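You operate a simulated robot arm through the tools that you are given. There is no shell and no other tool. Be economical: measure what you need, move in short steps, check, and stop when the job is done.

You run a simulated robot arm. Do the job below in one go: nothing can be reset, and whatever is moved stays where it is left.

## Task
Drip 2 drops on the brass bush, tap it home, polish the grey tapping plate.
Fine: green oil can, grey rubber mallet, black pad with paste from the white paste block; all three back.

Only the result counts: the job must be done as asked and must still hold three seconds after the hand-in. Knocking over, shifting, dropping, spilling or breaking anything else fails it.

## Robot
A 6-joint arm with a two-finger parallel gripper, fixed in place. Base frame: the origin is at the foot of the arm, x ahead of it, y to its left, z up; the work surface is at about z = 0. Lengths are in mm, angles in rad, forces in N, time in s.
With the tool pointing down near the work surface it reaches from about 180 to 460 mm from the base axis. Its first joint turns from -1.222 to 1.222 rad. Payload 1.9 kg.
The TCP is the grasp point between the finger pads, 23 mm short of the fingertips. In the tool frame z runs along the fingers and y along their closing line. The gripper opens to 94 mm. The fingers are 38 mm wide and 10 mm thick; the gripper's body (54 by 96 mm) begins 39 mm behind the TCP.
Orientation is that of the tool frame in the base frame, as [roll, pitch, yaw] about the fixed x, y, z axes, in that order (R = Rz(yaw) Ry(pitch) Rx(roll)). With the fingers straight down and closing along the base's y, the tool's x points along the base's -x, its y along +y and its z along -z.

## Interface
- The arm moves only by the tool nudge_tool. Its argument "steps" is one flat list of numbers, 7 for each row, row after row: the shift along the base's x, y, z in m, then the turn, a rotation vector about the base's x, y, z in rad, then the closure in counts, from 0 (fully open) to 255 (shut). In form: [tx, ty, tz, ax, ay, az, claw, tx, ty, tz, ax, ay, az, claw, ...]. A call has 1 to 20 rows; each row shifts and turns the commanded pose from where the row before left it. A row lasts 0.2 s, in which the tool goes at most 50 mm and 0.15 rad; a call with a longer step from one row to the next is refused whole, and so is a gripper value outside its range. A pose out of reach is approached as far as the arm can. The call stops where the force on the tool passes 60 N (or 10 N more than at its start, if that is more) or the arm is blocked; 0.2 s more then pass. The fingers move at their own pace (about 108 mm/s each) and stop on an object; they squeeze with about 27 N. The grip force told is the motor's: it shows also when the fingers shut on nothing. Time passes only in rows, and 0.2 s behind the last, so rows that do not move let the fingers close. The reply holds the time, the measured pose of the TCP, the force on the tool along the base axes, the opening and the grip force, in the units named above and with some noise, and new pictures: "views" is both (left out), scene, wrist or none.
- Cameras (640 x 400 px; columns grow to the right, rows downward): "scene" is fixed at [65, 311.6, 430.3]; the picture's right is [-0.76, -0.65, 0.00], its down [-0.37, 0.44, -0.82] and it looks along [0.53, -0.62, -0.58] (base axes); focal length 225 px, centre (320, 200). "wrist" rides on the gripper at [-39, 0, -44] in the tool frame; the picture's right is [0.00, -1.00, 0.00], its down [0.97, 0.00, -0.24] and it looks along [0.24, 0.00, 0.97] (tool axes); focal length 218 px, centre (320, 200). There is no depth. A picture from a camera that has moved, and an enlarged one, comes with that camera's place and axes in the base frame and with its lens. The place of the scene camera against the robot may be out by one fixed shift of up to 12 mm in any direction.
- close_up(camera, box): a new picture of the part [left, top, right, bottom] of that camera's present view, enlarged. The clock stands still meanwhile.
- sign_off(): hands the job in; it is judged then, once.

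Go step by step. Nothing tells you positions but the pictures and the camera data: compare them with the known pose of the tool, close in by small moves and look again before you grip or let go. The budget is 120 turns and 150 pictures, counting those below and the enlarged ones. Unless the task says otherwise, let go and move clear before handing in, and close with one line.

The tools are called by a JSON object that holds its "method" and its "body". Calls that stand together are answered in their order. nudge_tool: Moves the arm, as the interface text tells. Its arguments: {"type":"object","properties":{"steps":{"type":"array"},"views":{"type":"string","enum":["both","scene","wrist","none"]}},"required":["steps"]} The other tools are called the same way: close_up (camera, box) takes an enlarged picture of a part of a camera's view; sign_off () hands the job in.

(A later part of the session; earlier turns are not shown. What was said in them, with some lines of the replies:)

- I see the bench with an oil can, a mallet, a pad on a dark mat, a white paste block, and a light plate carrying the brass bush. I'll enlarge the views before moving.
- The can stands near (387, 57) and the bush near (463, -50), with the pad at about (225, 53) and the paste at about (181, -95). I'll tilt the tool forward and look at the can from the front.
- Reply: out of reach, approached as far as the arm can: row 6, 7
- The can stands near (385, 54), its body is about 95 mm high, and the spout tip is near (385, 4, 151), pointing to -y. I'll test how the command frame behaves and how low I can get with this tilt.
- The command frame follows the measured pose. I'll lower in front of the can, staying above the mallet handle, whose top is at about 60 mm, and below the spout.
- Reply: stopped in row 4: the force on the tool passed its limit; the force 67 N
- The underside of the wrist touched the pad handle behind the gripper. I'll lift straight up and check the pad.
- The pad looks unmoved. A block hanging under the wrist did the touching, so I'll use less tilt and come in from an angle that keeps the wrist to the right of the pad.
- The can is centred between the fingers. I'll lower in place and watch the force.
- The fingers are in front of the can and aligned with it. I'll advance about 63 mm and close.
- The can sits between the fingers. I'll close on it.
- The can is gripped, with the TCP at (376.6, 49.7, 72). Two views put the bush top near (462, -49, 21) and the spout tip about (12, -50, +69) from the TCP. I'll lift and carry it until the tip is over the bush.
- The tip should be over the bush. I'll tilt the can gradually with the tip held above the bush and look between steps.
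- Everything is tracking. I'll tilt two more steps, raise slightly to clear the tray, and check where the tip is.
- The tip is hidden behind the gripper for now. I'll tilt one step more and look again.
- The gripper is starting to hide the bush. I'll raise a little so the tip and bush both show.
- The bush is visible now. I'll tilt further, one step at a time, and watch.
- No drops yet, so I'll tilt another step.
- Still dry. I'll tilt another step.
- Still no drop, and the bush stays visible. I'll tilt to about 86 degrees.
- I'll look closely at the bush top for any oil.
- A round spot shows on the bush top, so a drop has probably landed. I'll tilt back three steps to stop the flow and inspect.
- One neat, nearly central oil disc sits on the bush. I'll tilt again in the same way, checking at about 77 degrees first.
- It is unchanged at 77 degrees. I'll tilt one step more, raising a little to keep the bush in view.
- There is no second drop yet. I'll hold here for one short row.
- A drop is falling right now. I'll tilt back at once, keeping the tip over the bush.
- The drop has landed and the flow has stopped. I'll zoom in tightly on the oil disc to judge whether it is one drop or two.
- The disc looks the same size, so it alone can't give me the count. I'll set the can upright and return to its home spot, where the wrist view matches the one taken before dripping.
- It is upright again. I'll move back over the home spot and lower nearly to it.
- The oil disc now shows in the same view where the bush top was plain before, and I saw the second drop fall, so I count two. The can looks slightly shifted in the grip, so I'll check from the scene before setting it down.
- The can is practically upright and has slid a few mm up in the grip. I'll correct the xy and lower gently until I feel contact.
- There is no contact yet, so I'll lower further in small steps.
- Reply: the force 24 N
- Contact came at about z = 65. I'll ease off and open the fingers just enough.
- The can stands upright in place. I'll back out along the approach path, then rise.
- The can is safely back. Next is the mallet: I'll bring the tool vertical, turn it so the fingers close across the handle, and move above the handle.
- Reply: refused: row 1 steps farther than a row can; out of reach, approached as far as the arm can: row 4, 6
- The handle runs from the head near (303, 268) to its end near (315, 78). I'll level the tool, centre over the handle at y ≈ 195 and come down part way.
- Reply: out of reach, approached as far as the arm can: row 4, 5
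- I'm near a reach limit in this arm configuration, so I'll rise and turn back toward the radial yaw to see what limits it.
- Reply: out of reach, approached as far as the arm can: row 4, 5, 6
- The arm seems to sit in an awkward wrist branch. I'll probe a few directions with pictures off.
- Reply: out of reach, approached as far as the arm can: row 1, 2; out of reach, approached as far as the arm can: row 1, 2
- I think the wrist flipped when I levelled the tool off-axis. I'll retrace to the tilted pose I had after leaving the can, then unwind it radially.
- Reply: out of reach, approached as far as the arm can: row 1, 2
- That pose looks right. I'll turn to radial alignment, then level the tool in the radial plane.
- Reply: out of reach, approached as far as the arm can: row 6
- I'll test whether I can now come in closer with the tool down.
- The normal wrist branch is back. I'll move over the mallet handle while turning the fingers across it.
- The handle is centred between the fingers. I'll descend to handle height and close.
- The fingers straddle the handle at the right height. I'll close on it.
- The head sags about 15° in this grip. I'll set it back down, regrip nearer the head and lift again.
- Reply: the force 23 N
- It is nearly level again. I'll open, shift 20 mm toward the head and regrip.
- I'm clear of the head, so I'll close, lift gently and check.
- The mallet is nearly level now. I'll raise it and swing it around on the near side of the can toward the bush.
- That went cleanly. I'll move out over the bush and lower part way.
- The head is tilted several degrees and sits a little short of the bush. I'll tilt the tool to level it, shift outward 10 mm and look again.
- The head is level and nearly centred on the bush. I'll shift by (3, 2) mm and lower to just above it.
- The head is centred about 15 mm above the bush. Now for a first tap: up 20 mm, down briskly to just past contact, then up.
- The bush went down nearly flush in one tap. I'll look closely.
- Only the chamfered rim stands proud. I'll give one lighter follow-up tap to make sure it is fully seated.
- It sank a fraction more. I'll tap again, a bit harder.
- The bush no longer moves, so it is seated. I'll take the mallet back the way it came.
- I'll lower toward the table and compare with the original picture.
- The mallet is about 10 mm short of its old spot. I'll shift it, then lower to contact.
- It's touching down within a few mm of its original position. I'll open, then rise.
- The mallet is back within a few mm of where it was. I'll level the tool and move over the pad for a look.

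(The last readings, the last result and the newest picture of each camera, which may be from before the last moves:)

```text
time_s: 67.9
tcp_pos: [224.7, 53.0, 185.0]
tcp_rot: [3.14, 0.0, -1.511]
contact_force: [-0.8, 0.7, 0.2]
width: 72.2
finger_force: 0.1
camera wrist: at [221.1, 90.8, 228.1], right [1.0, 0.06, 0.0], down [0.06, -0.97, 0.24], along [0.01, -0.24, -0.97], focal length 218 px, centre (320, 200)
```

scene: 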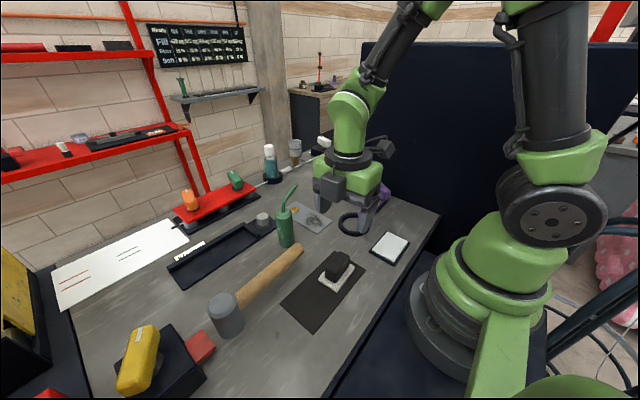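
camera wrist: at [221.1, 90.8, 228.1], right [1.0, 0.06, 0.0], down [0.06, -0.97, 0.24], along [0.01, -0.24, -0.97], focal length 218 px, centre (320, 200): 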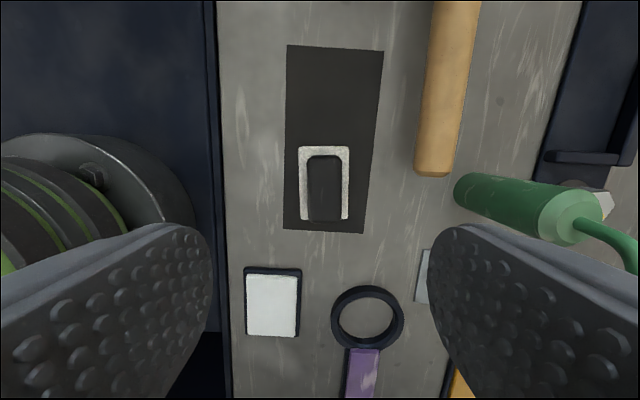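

The pad handle is centred near (225, 55), with its long side along y, which suits the current finger direction. The paste is near (175, -95). I'll descend on the handle.

{"method": "nudge_tool", "body": {"steps": [0.001, 0.002, -0.04, 0, 0, 0, 80, 0, 0, -0.04, 0, 0, 0, 80, 0, 0, -0.03, 0, 0, 0, 80, 0, 0, 0, 0, 0, 0, 80]}}

```text
time_s: 68.9
tcp_pos: [225.0, 55.9, 76.1]
tcp_rot: [-3.141, 0.001, -1.511]
contact_force: [0.5, -0.1, 0.5]
width: 64.4
finger_force: 0.0
camera wrist: at [223.4, 94.0, 118.9], right [1.0, 0.06, 0.0], down [0.06, -0.97, 0.24], along [0.01, -0.24, -0.97], focal length 218 px, centre (320, 200)
```

scene: 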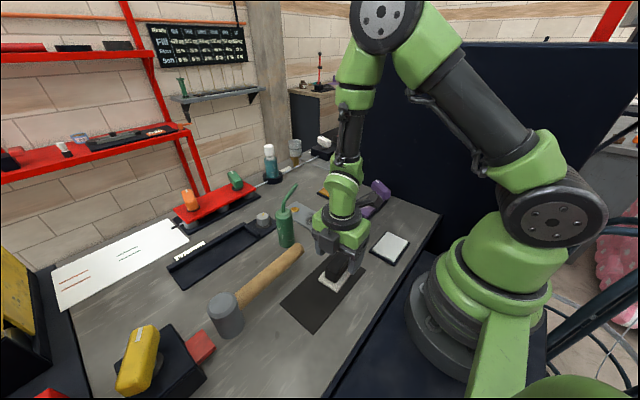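
wrist: 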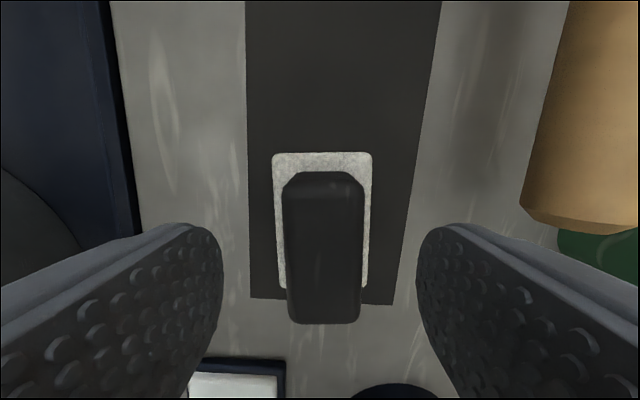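

It's aligned with the handle. I'll go down to z ≈ 43 and close.

{"method": "nudge_tool", "body": {"steps": [0, 0, -0.02, 0, 0, 0, 80, 0, 0, -0.013, 0, 0, 0, 80, 0, 0, 0, 0, 0, 0, 80, 0, 0, 0, 0, 0, 0, 255, 0, 0, 0, 0, 0, 0, 255, 0, 0, 0, 0, 0, 0, 255], "views": "none"}}

{"method": "close_up", "body": {"camera": "scene", "box": [270, 200, 420, 340]}}

```text
time_s: 70.3
tcp_pos: [224.2, 55.4, 43.5]
tcp_rot: [3.139, 0.0, -1.51]
contact_force: [-0.3, -0.4, -0.3]
width: 29.4
finger_force: 27.2
```

```text
2.86 times, centred on (345, 270) of scene
camera zoom: at [65.0, 311.6, 430.3], right [-0.76, -0.65, 0.0], down [-0.37, 0.44, -0.82], along [0.53, -0.62, -0.58], focal length 643 px, centre (249, 0)
```

zoom: 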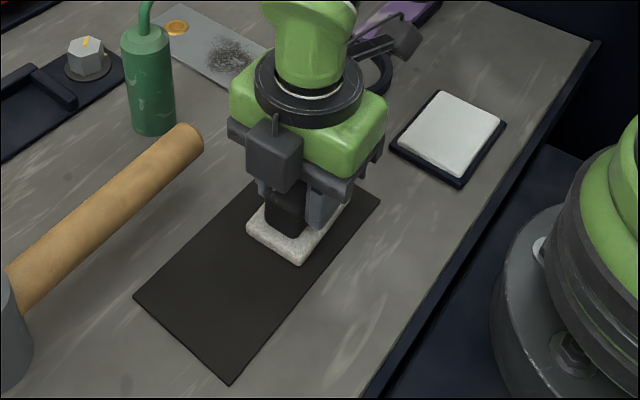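

I have the pad. I'll lift and carry it over the paste block.

{"method": "nudge_tool", "body": {"steps": [0, 0, 0.02, 0, 0, 0, 255, 0, 0, 0.025, 0, 0, 0, 255, -0.0065, -0.021, 0, 0, 0, 0, 255, -0.0065, -0.021, 0, 0, 0, 0, 255, -0.0065, -0.021, 0, 0, 0, 0, 255, -0.0065, -0.021, 0, 0, 0, 0, 255, -0.0065, -0.021, 0, 0, 0, 0, 255, -0.0065, -0.021, 0, 0, 0, 0, 255, -0.0065, -0.021, 0, 0, 0, 0, 255, 0, 0, 0, 0, 0, 0, 255], "views": "wrist"}}

{"method": "close_up", "body": {"camera": "scene", "box": [300, 180, 450, 320]}}

```text
time_s: 72.5
tcp_pos: [178.6, -91.5, 88.0]
tcp_rot: [3.142, 0.0, -1.511]
contact_force: [-0.5, 0.1, -1.3]
width: 29.4
finger_force: 26.9
camera wrist: at [176.4, -53.6, 130.7], right [1.0, 0.06, 0.0], down [0.06, -0.97, 0.24], along [0.01, -0.24, -0.97], focal length 218 px, centre (320, 200)
```

wrist: 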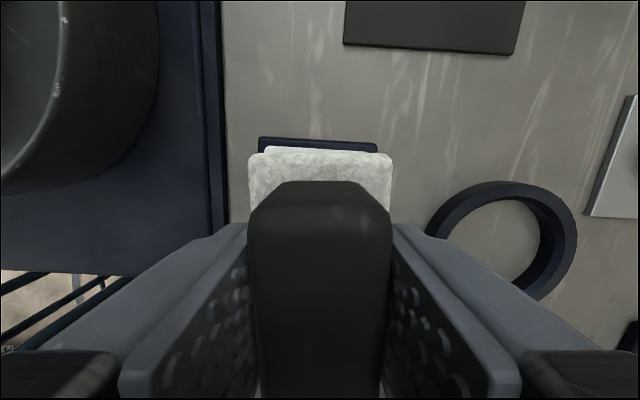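

```text
2.86 times, centred on (375, 250) of scene
camera zoom: at [65.0, 311.6, 430.3], right [-0.76, -0.65, 0.0], down [-0.37, 0.44, -0.82], along [0.53, -0.62, -0.58], focal length 643 px, centre (163, 57)
```

zoom: 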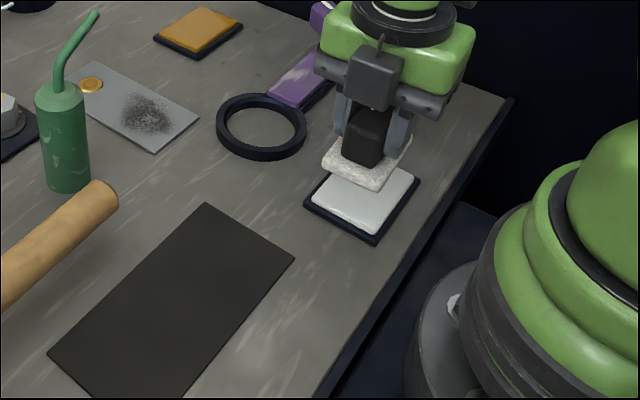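

The pad is above the paste block, about 4 mm off in x. I'll correct that and lower to contact.

{"method": "nudge_tool", "body": {"steps": [-0.004, -0.001, -0.015, 0, 0, 0, 255, 0, 0, -0.012, 0, 0, 0, 255, 0, 0, -0.004, 0, 0, 0, 255, 0, 0, 0, 0, 0, 0, 255], "views": "none"}}

{"method": "close_up", "body": {"camera": "scene", "box": [340, 200, 440, 280]}}

```text
time_s: 73.5
tcp_pos: [174.8, -91.9, 57.0]
tcp_rot: [-3.141, 0.001, -1.512]
contact_force: [0.3, 0.6, -1.1]
width: 29.5
finger_force: 27.1
```

```text
5.00 times, centred on (390, 240) of scene
camera zoom: at [65.0, 311.6, 430.3], right [-0.76, -0.65, 0.0], down [-0.37, 0.44, -0.82], along [0.53, -0.62, -0.58], focal length 1126 px, centre (-30, 0)
```

zoom: 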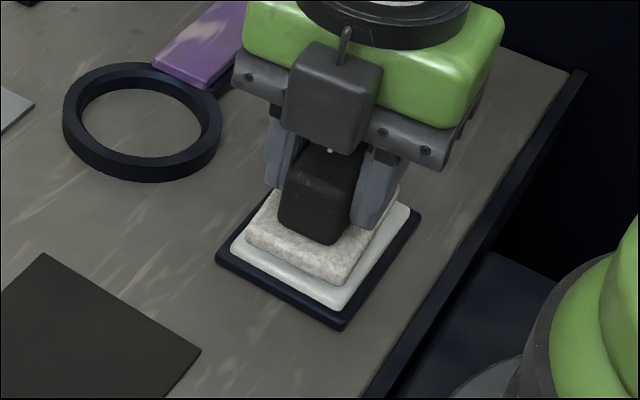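

I'm close to the surface and nicely inside the block. I'll press down in small steps.

{"method": "nudge_tool", "body": {"steps": [0, 0, -0.002, 0, 0, 0, 255, 0, 0, -0.002, 0, 0, 0, 255], "views": "none"}}

{"method": "nudge_tool", "body": {"steps": [0, 0, -0.0015, 0, 0, 0, 255], "views": "none"}}

```text
time_s: 74.1
tcp_pos: [175.3, -92.4, 53.2]
tcp_rot: [3.141, -0.001, -1.512]
contact_force: [-1.7, -2.2, 10.9]
width: 29.3
finger_force: 26.9
```

```text
time_s: 74.5
tcp_pos: [176.3, -91.6, 52.8]
tcp_rot: [-3.141, 0.001, -1.51]
contact_force: [-2.5, 4.4, 43.6]
width: 29.4
finger_force: 26.6
```

I'm in firm contact. I'll ease off, rub very slightly to pick up paste, then lift and look.

{"method": "nudge_tool", "body": {"steps": [0, 0, 0.0012, 0, 0, 0, 255, 0, 0.003, 0, 0, 0, 0, 255, 0, -0.006, 0, 0, 0, 0, 255, 0, 0.003, 0, 0, 0, 0, 255, 0, 0, 0.015, 0, 0, 0, 255, 0, 0, 0.03, 0, 0, 0, 255], "views": "wrist"}}

{"method": "close_up", "body": {"camera": "scene", "box": [340, 190, 440, 280]}}

```text
time_s: 75.9
tcp_pos: [176.5, -94.9, 97.9]
tcp_rot: [3.14, 0.0, -1.51]
contact_force: [-0.7, -0.5, -1.2]
width: 29.5
finger_force: 26.7
camera wrist: at [174.2, -56.1, 140.3], right [1.0, 0.06, 0.0], down [0.06, -0.97, 0.24], along [0.01, -0.24, -0.97], focal length 218 px, centre (320, 200)
```

wrist: 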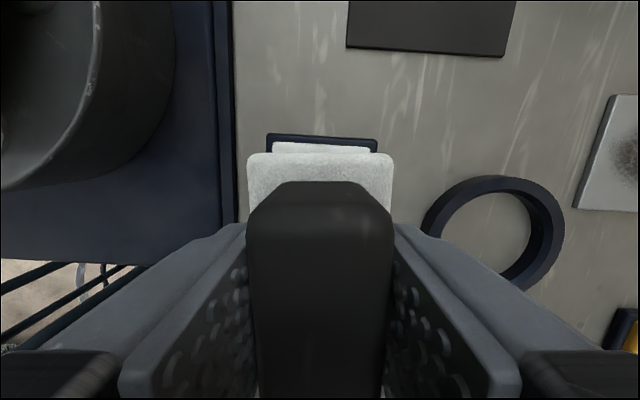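

```text
4.44 times, centred on (390, 235) of scene
camera zoom: at [65.0, 311.6, 430.3], right [-0.76, -0.65, 0.0], down [-0.37, 0.44, -0.82], along [0.53, -0.62, -0.58], focal length 1000 px, centre (9, 44)
```

zoom: 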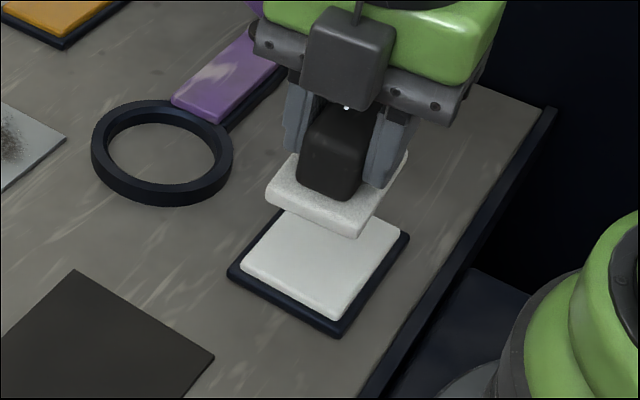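

The felt is now coated white. I'll carry it low to the stained part of the plate, keeping clear of the oil can's spout.

{"method": "nudge_tool", "body": {"steps": [0.01, 0, -0.012, 0, 0, 0, 255, 0.024, 0.003, -0.012, 0, 0, 0, 255, 0.025, 0.004, 0, 0, 0, 0, 255, 0.025, 0.004, 0, 0, 0, 0, 255, 0.025, 0.005, 0, 0, 0, 0, 255, 0.025, 0.005, 0, 0, 0, 0, 255, 0.025, 0.005, 0, 0, 0, 0, 255, 0.025, 0.005, 0, 0, 0, 0, 255, 0.012, 0.002, -0.005, 0, 0, 0, 255, 0, 0, 0, 0, 0, 0, 255]}}

{"method": "close_up", "body": {"camera": "scene", "box": [260, 160, 380, 260]}}

```text
time_s: 78.1
tcp_pos: [371.6, -60.7, 69.3]
tcp_rot: [-3.142, 0.0, -1.51]
contact_force: [0.4, 0.1, -0.9]
width: 29.5
finger_force: 27.3
camera wrist: at [369.7, -21.5, 111.2], right [1.0, 0.06, 0.0], down [0.06, -0.97, 0.24], along [0.01, -0.24, -0.97], focal length 218 px, centre (320, 200)
```

scene: 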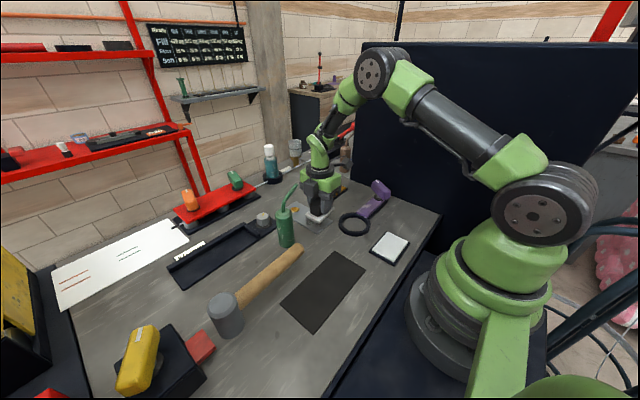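
wrist: 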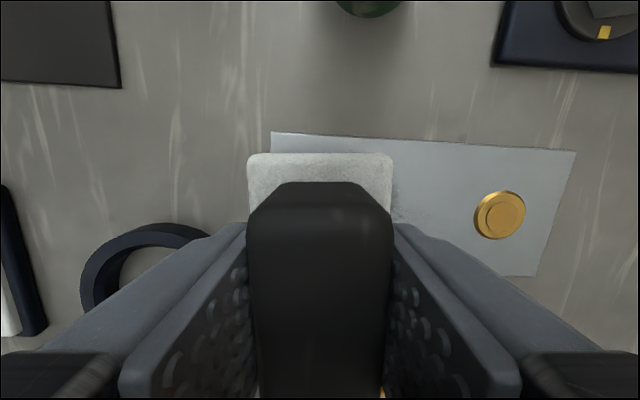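

```text
4.00 times, centred on (320, 210) of scene
camera zoom: at [65.0, 311.6, 430.3], right [-0.76, -0.65, 0.0], down [-0.37, 0.44, -0.82], along [0.53, -0.62, -0.58], focal length 900 px, centre (320, 160)
```

zoom: 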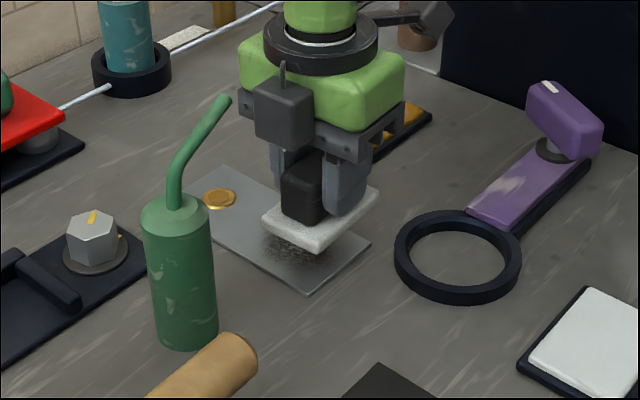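

I'm positioned over the stain. I'll lower gently to contact.

{"method": "nudge_tool", "body": {"steps": [0, -0.001, -0.012, 0, 0, 0, 255, 0, 0, -0.008, 0, 0, 0, 255, 0, 0, -0.002, 0, 0, 0, 255], "views": "none"}}

{"method": "nudge_tool", "body": {"steps": [0, 0, -0.0015, 0, 0, 0, 255], "views": "none"}}

```text
time_s: 78.9
tcp_pos: [371.3, -60.4, 47.1]
tcp_rot: [3.141, 0.0, -1.512]
contact_force: [0.0, -0.5, -0.5]
width: 29.6
finger_force: 27.0
```

```text
time_s: 79.3
tcp_pos: [370.3, -59.8, 45.1]
tcp_rot: [3.142, 0.0, -1.513]
contact_force: [0.7, -0.4, -1.3]
width: 29.3
finger_force: 26.6
```

{"method": "nudge_tool", "body": {"steps": [0, 0, -0.001, 0, 0, 0, 255], "views": "none"}}

{"method": "nudge_tool", "body": {"steps": [0, 0, -0.001, 0, 0, 0, 255], "views": "none"}}

```text
time_s: 79.7
tcp_pos: [371.1, -60.2, 44.6]
tcp_rot: [-3.141, -0.001, -1.511]
contact_force: [-0.7, -0.2, -1.6]
width: 29.2
finger_force: 26.6
```

```text
time_s: 80.1
tcp_pos: [369.9, -61.1, 43.8]
tcp_rot: [3.141, 0.0, -1.512]
contact_force: [0.4, 0.1, -0.6]
width: 29.6
finger_force: 27.1
```

{"method": "nudge_tool", "body": {"steps": [0, 0, -0.001, 0, 0, 0, 255], "views": "none"}}

{"method": "nudge_tool", "body": {"steps": [0, 0, -0.001, 0, 0, 0, 255], "views": "none"}}

```text
time_s: 80.5
tcp_pos: [372.2, -59.9, 42.7]
tcp_rot: [-3.142, 0.0, -1.51]
contact_force: [-1.0, 2.4, 7.4]
width: 29.5
finger_force: 26.9
```

```text
time_s: 80.9
tcp_pos: [371.4, -60.5, 43.3]
tcp_rot: [3.141, -0.001, -1.51]
contact_force: [-14.5, 6.8, 39.8]
width: 29.4
finger_force: 26.7
```

I'm in contact. I'll ease to a light press and stroke along x over the stain, then check.

{"method": "nudge_tool", "body": {"steps": [0, 0, 0.0007, 0, 0, 0, 255, 0.008, 0, 0, 0, 0, 0, 255, 0.008, 0, 0, 0, 0, 0, 255, 0.008, 0, 0, 0, 0, 0, 255, 0.008, 0, 0, 0, 0, 0, 255, -0.008, 0.002, 0, 0, 0, 0, 255, -0.008, 0, 0, 0, 0, 0, 255, -0.008, 0, 0, 0, 0, 0, 255, -0.008, 0, 0, 0, 0, 0, 255]}}

{"method": "close_up", "body": {"camera": "scene", "box": [260, 160, 380, 260]}}

```text
time_s: 82.9
tcp_pos: [371.9, -58.9, 42.4]
tcp_rot: [3.141, -0.001, -1.511]
contact_force: [0.1, -0.4, 0.0]
width: 29.5
finger_force: 27.8
camera wrist: at [369.8, -20.2, 85.5], right [1.0, 0.06, 0.0], down [0.06, -0.97, 0.24], along [0.01, -0.24, -0.97], focal length 218 px, centre (320, 200)
```

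scene: 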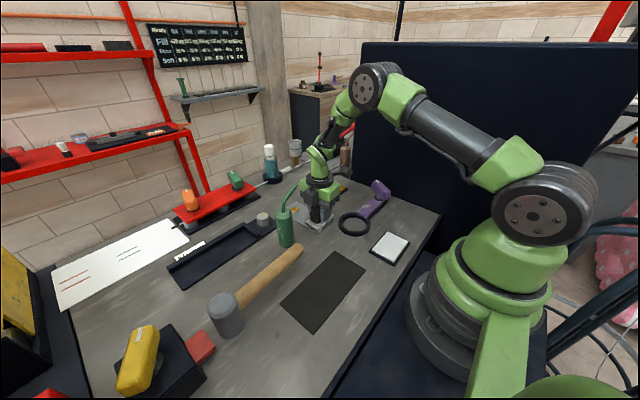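
wrist: 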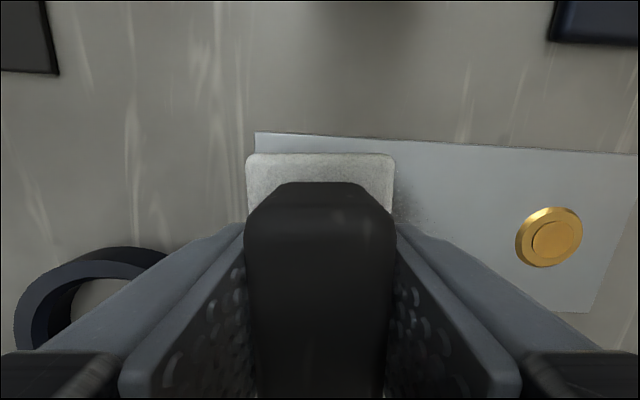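

```text
4.00 times, centred on (320, 210) of scene
camera zoom: at [65.0, 311.6, 430.3], right [-0.76, -0.65, 0.0], down [-0.37, 0.44, -0.82], along [0.53, -0.62, -0.58], focal length 900 px, centre (320, 160)
```

zoom: 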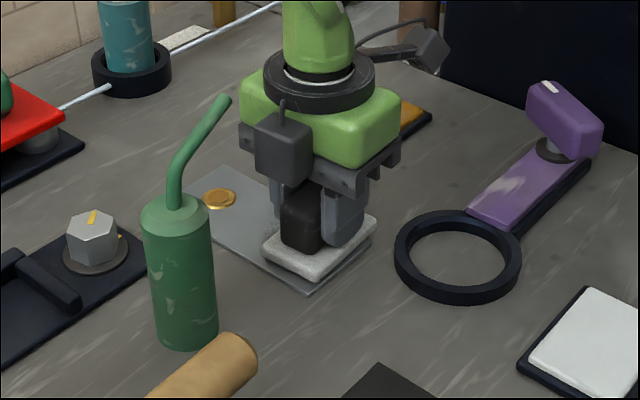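

Contact had become very light. I'll press a touch more and stroke several times.

{"method": "nudge_tool", "body": {"steps": [0, 0, -0.0008, 0, 0, 0, 255, 0.009, 0, 0, 0, 0, 0, 255, 0.009, 0, 0, 0, 0, 0, 255, 0.009, 0, 0, 0, 0, 0, 255, 0.009, 0, 0, 0, 0, 0, 255, 0, 0, 0, 0, 0, 0, 255], "views": "wrist"}}

```text
time_s: 84.3
tcp_pos: [407.7, -58.4, 42.2]
tcp_rot: [3.14, 0.002, -1.51]
contact_force: [0.0, 0.1, 0.0]
width: 29.6
finger_force: 27.1
camera wrist: at [405.5, -20.5, 84.6], right [1.0, 0.06, 0.0], down [0.06, -0.97, 0.24], along [0.01, -0.24, -0.97], focal length 218 px, centre (320, 200)
```

wrist: 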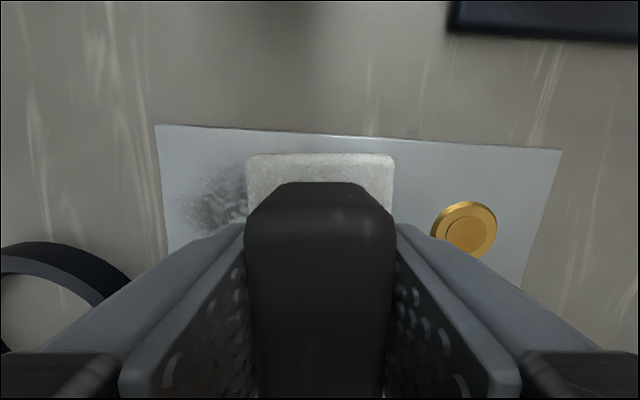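

The stain is fading but still there. I'll press slightly more and do more passes.

{"method": "nudge_tool", "body": {"steps": [0, 0, -0.0012, 0, 0, 0, 255, -0.009, 0, 0, 0, 0, 0, 255, -0.009, 0, 0, 0, 0, 0, 255, -0.009, 0, 0, 0, 0, 0, 255, -0.009, 0, 0, 0, 0, 0, 255, -0.004, 0, 0, 0, 0, 0, 255, 0.009, 0, 0, 0, 0, 0, 255, 0.009, 0, 0, 0, 0, 0, 255, 0.009, 0, 0, 0, 0, 0, 255, 0.009, 0, 0, 0, 0, 0, 255, 0.004, 0, 0, 0, 0, 0, 255], "views": "wrist"}}

```text
time_s: 85.9
tcp_pos: [371.2, -59.0, 40.6]
tcp_rot: [3.121, 0.008, -1.521]
contact_force: [-4.8, 0.4, 9.2]
width: 29.9
finger_force: 26.8
stopped in row 8: the force on the tool passed its limit (the readings are from after the stop); the commanded pose is now the measured one
camera wrist: at [371.0, -21.3, 82.7], right [1.0, 0.05, -0.02], down [0.05, -0.97, 0.24], along [-0.01, -0.24, -0.97], focal length 218 px, centre (320, 200)
```

wrist: 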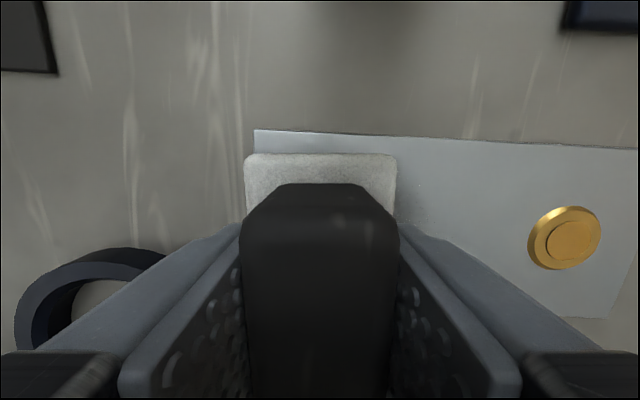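

The pad caught something near the plate edge, so I'll lift and check the stain and the pad.

{"method": "nudge_tool", "body": {"steps": [0, 0, 0.005, 0, 0, 0, 255, 0.012, 0, 0.02, 0.018, 0.008, 0, 255, 0.02, 0, 0, 0, 0, 0, 255, 0, 0, 0, 0, 0, 0, 255], "views": "wrist"}}

{"method": "close_up", "body": {"camera": "scene", "box": [260, 160, 380, 260]}}

```text
time_s: 86.9
tcp_pos: [404.1, -58.0, 64.4]
tcp_rot: [3.114, 0.024, -1.518]
contact_force: [-0.1, 0.0, -0.5]
width: 29.4
finger_force: 26.9
camera wrist: at [403.4, -21.1, 107.6], right [1.0, 0.05, -0.03], down [0.06, -0.97, 0.22], along [-0.02, -0.22, -0.98], focal length 218 px, centre (320, 200)
```

wrist: 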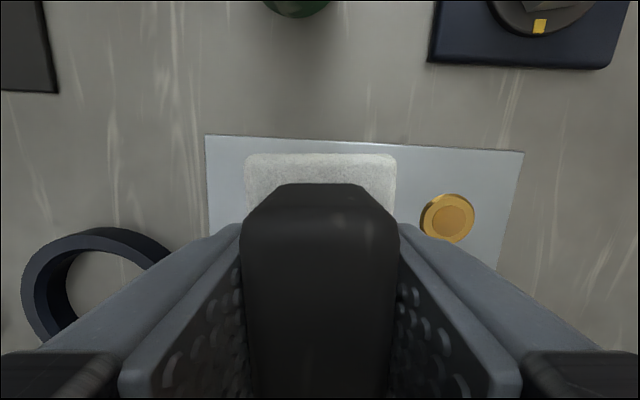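

```text
4.00 times, centred on (320, 210) of scene
camera zoom: at [65.0, 311.6, 430.3], right [-0.76, -0.65, 0.0], down [-0.37, 0.44, -0.82], along [0.53, -0.62, -0.58], focal length 900 px, centre (320, 160)
```

zoom: 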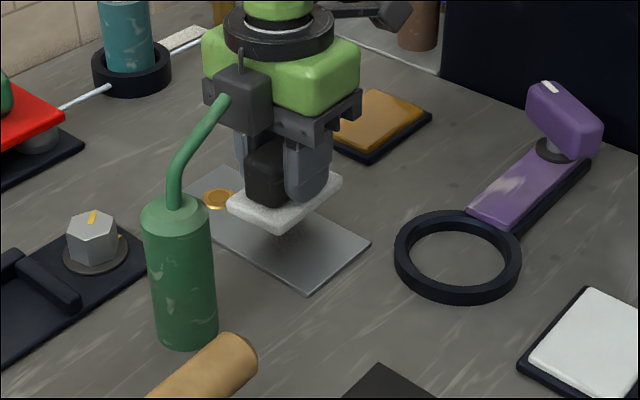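

Nearly all gone. I'll level the tool and move the pad aside to see the whole plate.

{"method": "nudge_tool", "body": {"steps": [-0.02, 0, 0.005, -0.0225, -0.029, 0, 255, -0.03, 0, 0, 0, 0, 0, 255, -0.03, -0.01, 0, 0, 0, 0, 255, -0.02, -0.01, 0, 0, 0, 0, 255, 0, 0, 0, 0, 0, 0, 255], "views": "wrist"}}

{"method": "close_up", "body": {"camera": "scene", "box": [270, 190, 350, 240]}}

```text
time_s: 88.1
tcp_pos: [305.5, -79.6, 69.1]
tcp_rot: [3.141, 0.0, -1.518]
contact_force: [-0.6, 0.1, -0.5]
width: 29.7
finger_force: 26.5
camera wrist: at [303.0, -41.5, 111.7], right [1.0, 0.05, 0.0], down [0.05, -0.97, 0.24], along [0.01, -0.24, -0.97], focal length 218 px, centre (320, 200)
```

wrist: 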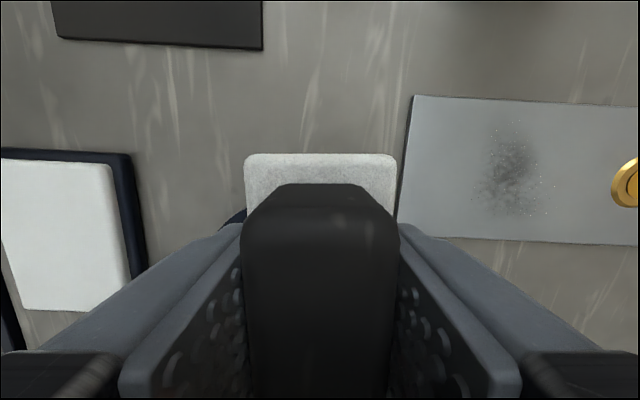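

```text
8.00 times, centred on (310, 215) of scene
camera zoom: at [65.0, 311.6, 430.3], right [-0.76, -0.65, 0.0], down [-0.37, 0.44, -0.82], along [0.53, -0.62, -0.58], focal length 1801 px, centre (400, 80)
```

zoom: 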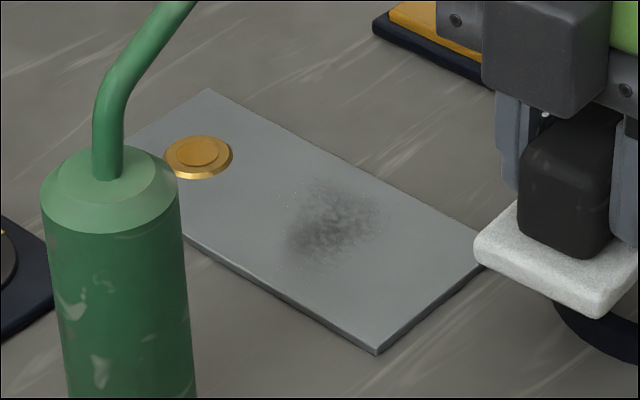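

The stain has faded a lot, with a faint patch left around (398, -48). I'll go back for more passes centred on it, staying inside the plate.

{"method": "nudge_tool", "body": {"steps": [0.025, 0.007, 0, 0, 0, 0, 255, 0.03, 0.008, 0, 0, 0, 0, 255, 0.025, 0.008, 0, 0, 0, 0, 255, 0, 0, -0.012, 0, 0, 0, 255, 0, 0, -0.011, 0, 0, 0, 255, 0, 0, -0.003, 0, 0, 0, 255, 0, 0, 0, 0, 0, 0, 255], "views": "none"}}

{"method": "nudge_tool", "body": {"steps": [0, 0, -0.001, 0, 0, 0, 255], "views": "none"}}

```text
time_s: 89.7
tcp_pos: [384.7, -55.2, 41.6]
tcp_rot: [3.141, 0.001, -1.519]
contact_force: [0.3, -0.2, -2.1]
width: 29.3
finger_force: 26.7
```

```text
time_s: 90.1
tcp_pos: [383.8, -55.5, 43.0]
tcp_rot: [-3.14, 0.001, -1.518]
contact_force: [0.3, 0.6, -1.4]
width: 29.7
finger_force: 27.1
```

{"method": "nudge_tool", "body": {"steps": [0, 0, -0.001, 0, 0, 0, 255], "views": "none"}}

{"method": "nudge_tool", "body": {"steps": [0, 0, -0.001, 0, 0, 0, 255], "views": "none"}}

{"method": "nudge_tool", "body": {"steps": [0, 0, -0.0007, 0, 0, 0, 255], "views": "none"}}

```text
time_s: 90.5
tcp_pos: [384.4, -55.2, 41.9]
tcp_rot: [3.141, -0.002, -1.517]
contact_force: [0.3, 0.4, -1.5]
width: 29.4
finger_force: 26.9
```

```text
time_s: 90.9
tcp_pos: [383.9, -55.5, 39.4]
tcp_rot: [3.141, -0.001, -1.518]
contact_force: [-0.2, -0.2, -0.2]
width: 29.2
finger_force: 27.0
```

```text
time_s: 91.3
tcp_pos: [383.6, -55.4, 39.5]
tcp_rot: [-3.14, -0.001, -1.518]
contact_force: [-2.9, -0.2, 10.1]
width: 29.4
finger_force: 27.3
```

Contact is about 10 N, so I'll start the strokes.

{"method": "nudge_tool", "body": {"steps": [0, 0, -0.0004, 0, 0, 0, 255, 0.009, 0, 0, 0, 0, 0, 255, 0.009, 0, 0, 0, 0, 0, 255, 0.009, 0, 0, 0, 0, 0, 255, -0.009, 0.003, 0, 0, 0, 0, 255, -0.009, 0, 0, 0, 0, 0, 255, -0.009, 0, 0, 0, 0, 0, 255, -0.007, 0, 0, 0, 0, 0, 255, 0.009, -0.003, 0, 0, 0, 0, 255, 0.009, 0, 0, 0, 0, 0, 255, 0.009, 0, 0, 0, 0, 0, 255, 0.009, 0, 0, 0, 0, 0, 255, -0.009, 0, 0, 0, 0, 0, 255, -0.009, 0, 0, 0, 0, 0, 255, -0.009, 0, 0, 0, 0, 0, 255, -0.007, 0, 0, 0, 0, 0, 255], "views": "wrist"}}

```text
time_s: 93.3
tcp_pos: [380.0, -53.0, 39.1]
tcp_rot: [3.127, 0.007, -1.526]
contact_force: [-5.0, 0.5, 10.5]
width: 29.3
finger_force: 26.8
stopped in row 9: the force on the tool passed its limit (the readings are from after the stop); the commanded pose is now the measured one
camera wrist: at [379.2, -16.2, 82.9], right [1.0, 0.04, -0.02], down [0.05, -0.97, 0.23], along [0.0, -0.23, -0.97], focal length 218 px, centre (320, 200)
```

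wrist: 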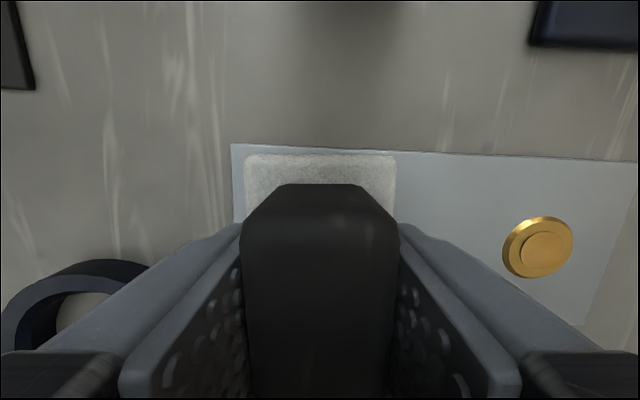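

It stopped on force again near the low end. I'll lift, level and look at the plate.

{"method": "nudge_tool", "body": {"steps": [0, 0, 0.01, 0, 0, 0, 255, -0.02, 0, 0.02, -0.0075, -0.014, 0, 255, -0.03, -0.01, 0, 0, 0, 0, 255, -0.03, -0.01, 0, 0, 0, 0, 255, 0, 0, 0, 0, 0, 0, 255], "views": "wrist"}}

{"method": "close_up", "body": {"camera": "scene", "box": [270, 190, 350, 240]}}

```text
time_s: 94.5
tcp_pos: [300.9, -73.3, 72.8]
tcp_rot: [3.139, -0.001, -1.525]
contact_force: [-1.6, 0.0, -0.5]
width: 29.5
finger_force: 27.3
camera wrist: at [298.5, -35.1, 114.2], right [1.0, 0.04, 0.0], down [0.04, -0.97, 0.24], along [0.01, -0.24, -0.97], focal length 218 px, centre (320, 200)
```

wrist: 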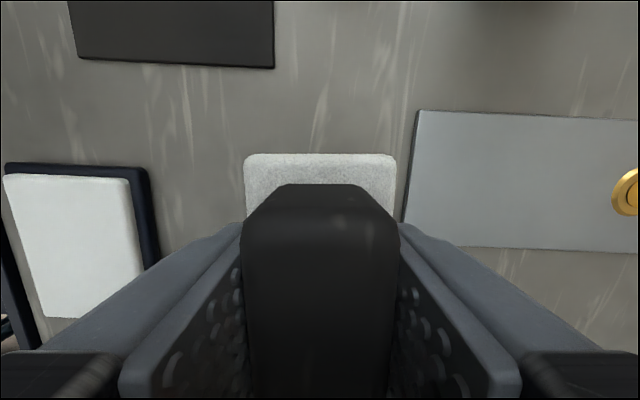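

```text
8.00 times, centred on (310, 215) of scene
camera zoom: at [65.0, 311.6, 430.3], right [-0.76, -0.65, 0.0], down [-0.37, 0.44, -0.82], along [0.53, -0.62, -0.58], focal length 1801 px, centre (400, 80)
```

zoom: 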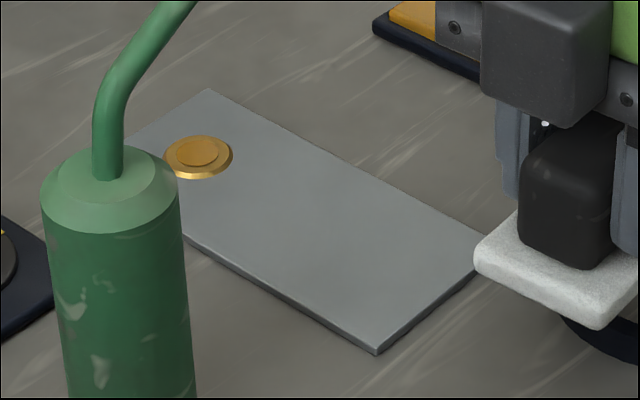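

The plate is clean and hasn't moved. I'll return the pad to its mat.

{"method": "nudge_tool", "body": {"steps": [-0.0128, 0.0214, 0, 0, 0, 0, 255, -0.0128, 0.0214, 0, 0, 0, 0, 255, -0.0128, 0.0214, 0, 0, 0, 0, 255, -0.0128, 0.0214, 0, 0, 0, 0, 255, -0.0128, 0.0214, 0, 0, 0, 0, 255, -0.0128, 0.0214, 0, 0, 0, 0.014, 255, 0, 0, -0.015, 0, 0, 0, 255, 0, 0, -0.012, 0, 0, 0, 255, 0, 0, 0, 0, 0, 0, 255], "views": "none"}}

{"method": "close_up", "body": {"camera": "scene", "box": [270, 200, 420, 340]}}

```text
time_s: 96.5
tcp_pos: [223.5, 55.1, 42.6]
tcp_rot: [3.14, -0.001, -1.513]
contact_force: [0.5, -0.9, -0.5]
width: 29.3
finger_force: 26.8
```

```text
2.86 times, centred on (345, 270) of scene
camera zoom: at [65.0, 311.6, 430.3], right [-0.76, -0.65, 0.0], down [-0.37, 0.44, -0.82], along [0.53, -0.62, -0.58], focal length 643 px, centre (249, 0)
```

zoom: 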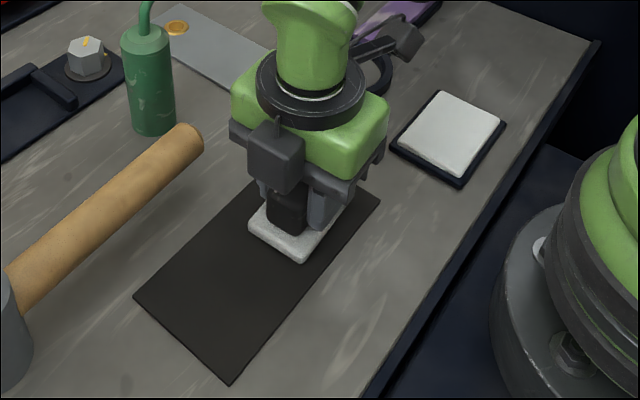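

I'm almost exactly at the home spot. I'll lower to contact.

{"method": "nudge_tool", "body": {"steps": [0, 0, -0.002, 0, 0, 0, 255, 0, 0, -0.001, 0, 0, 0, 255], "views": "none"}}

{"method": "nudge_tool", "body": {"steps": [0, 0, -0.001, 0, 0, 0, 255], "views": "none"}}

{"method": "nudge_tool", "body": {"steps": [0, 0, -0.001, 0, 0, 0, 255], "views": "none"}}

```text
time_s: 97.1
tcp_pos: [223.4, 55.4, 39.4]
tcp_rot: [3.141, -0.003, -1.512]
contact_force: [0.1, 0.1, -0.3]
width: 29.8
finger_force: 27.1
```

```text
time_s: 97.5
tcp_pos: [222.8, 55.7, 38.3]
tcp_rot: [3.14, -0.002, -1.51]
contact_force: [-5.8, 1.4, 26.4]
width: 29.7
finger_force: 26.6
```

```text
time_s: 98.0
tcp_pos: [223.2, 54.8, 38.6]
tcp_rot: [3.141, -0.001, -1.51]
contact_force: [-2.5, 0.8, 14.6]
width: 29.7
finger_force: 27.1
stopped in row 1: the force on the tool passed its limit (the readings are from after the stop); the commanded pose is now the measured one
```

It's down on the mat. I'll open and rise clear.

{"method": "nudge_tool", "body": {"steps": [0, 0, 0, 0, 0, 0, 130, 0, 0, 0, 0, 0, 0, 80, 0, 0, 0, 0, 0, 0, 80, 0, 0, 0.03, 0, 0, 0, 80, 0, 0, 0.04, 0, 0, 0, 80, 0, 0, 0.04, 0, 0, 0, 80, 0, 0, 0.04, 0, 0, 0, 80, 0, 0, 0, 0, 0, 0, 80]}}

{"method": "close_up", "body": {"camera": "scene", "box": [160, 130, 420, 350]}}

```text
time_s: 99.8
tcp_pos: [223.4, 55.6, 190.0]
tcp_rot: [3.14, -0.002, -1.511]
contact_force: [0.2, -0.2, 0.6]
width: 64.5
finger_force: 0.1
camera wrist: at [220.7, 92.7, 232.3], right [1.0, 0.06, 0.0], down [0.06, -0.97, 0.24], along [0.01, -0.24, -0.97], focal length 218 px, centre (320, 200)
```

scene: 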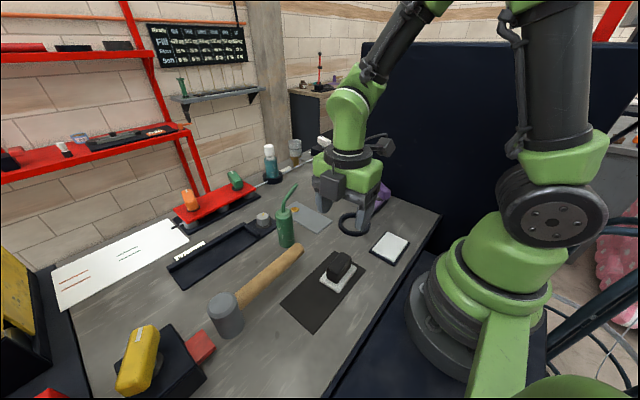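
wrist: 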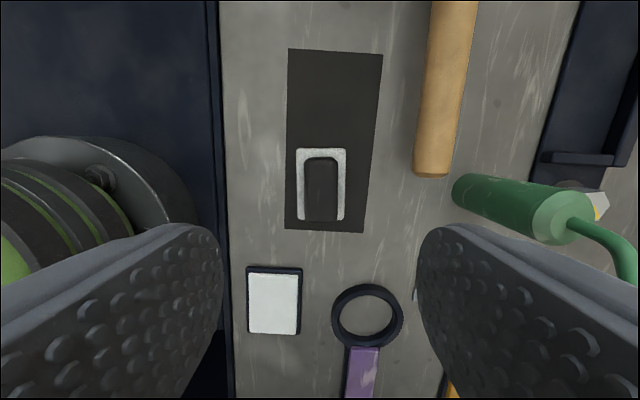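

```text
1.82 times, centred on (290, 240) of scene
camera zoom: at [65.0, 311.6, 430.3], right [-0.76, -0.65, 0.0], down [-0.37, 0.44, -0.82], along [0.53, -0.62, -0.58], focal length 409 px, centre (374, 127)
```

zoom: 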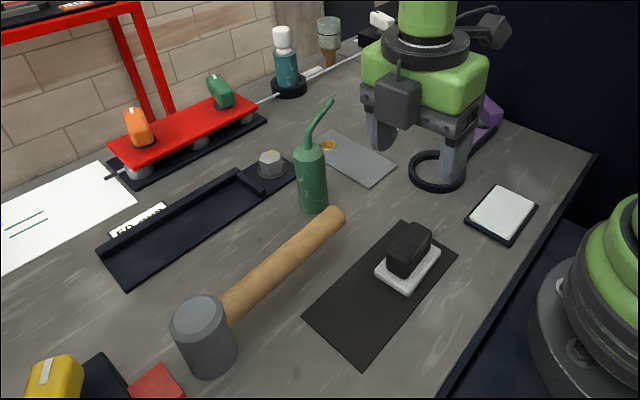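

The can, mallet and pad are all back and standing, the bush is seated with oil on it, the plate is clean, and the gripper is empty and clear. I'll hand in.

{"method": "sign_off", "body": {}}

```text
The job is handed in.
```

The bush is oiled and tapped home, the tapping plate is polished clean, and the can, mallet and pad are back with the job handed in. I only saw the second drop fall, so two drops is my inference from the oil spot that appeared earlier. The mallet head may sit up to about 10 mm from its original spot, and the can and pad are within a few mm.
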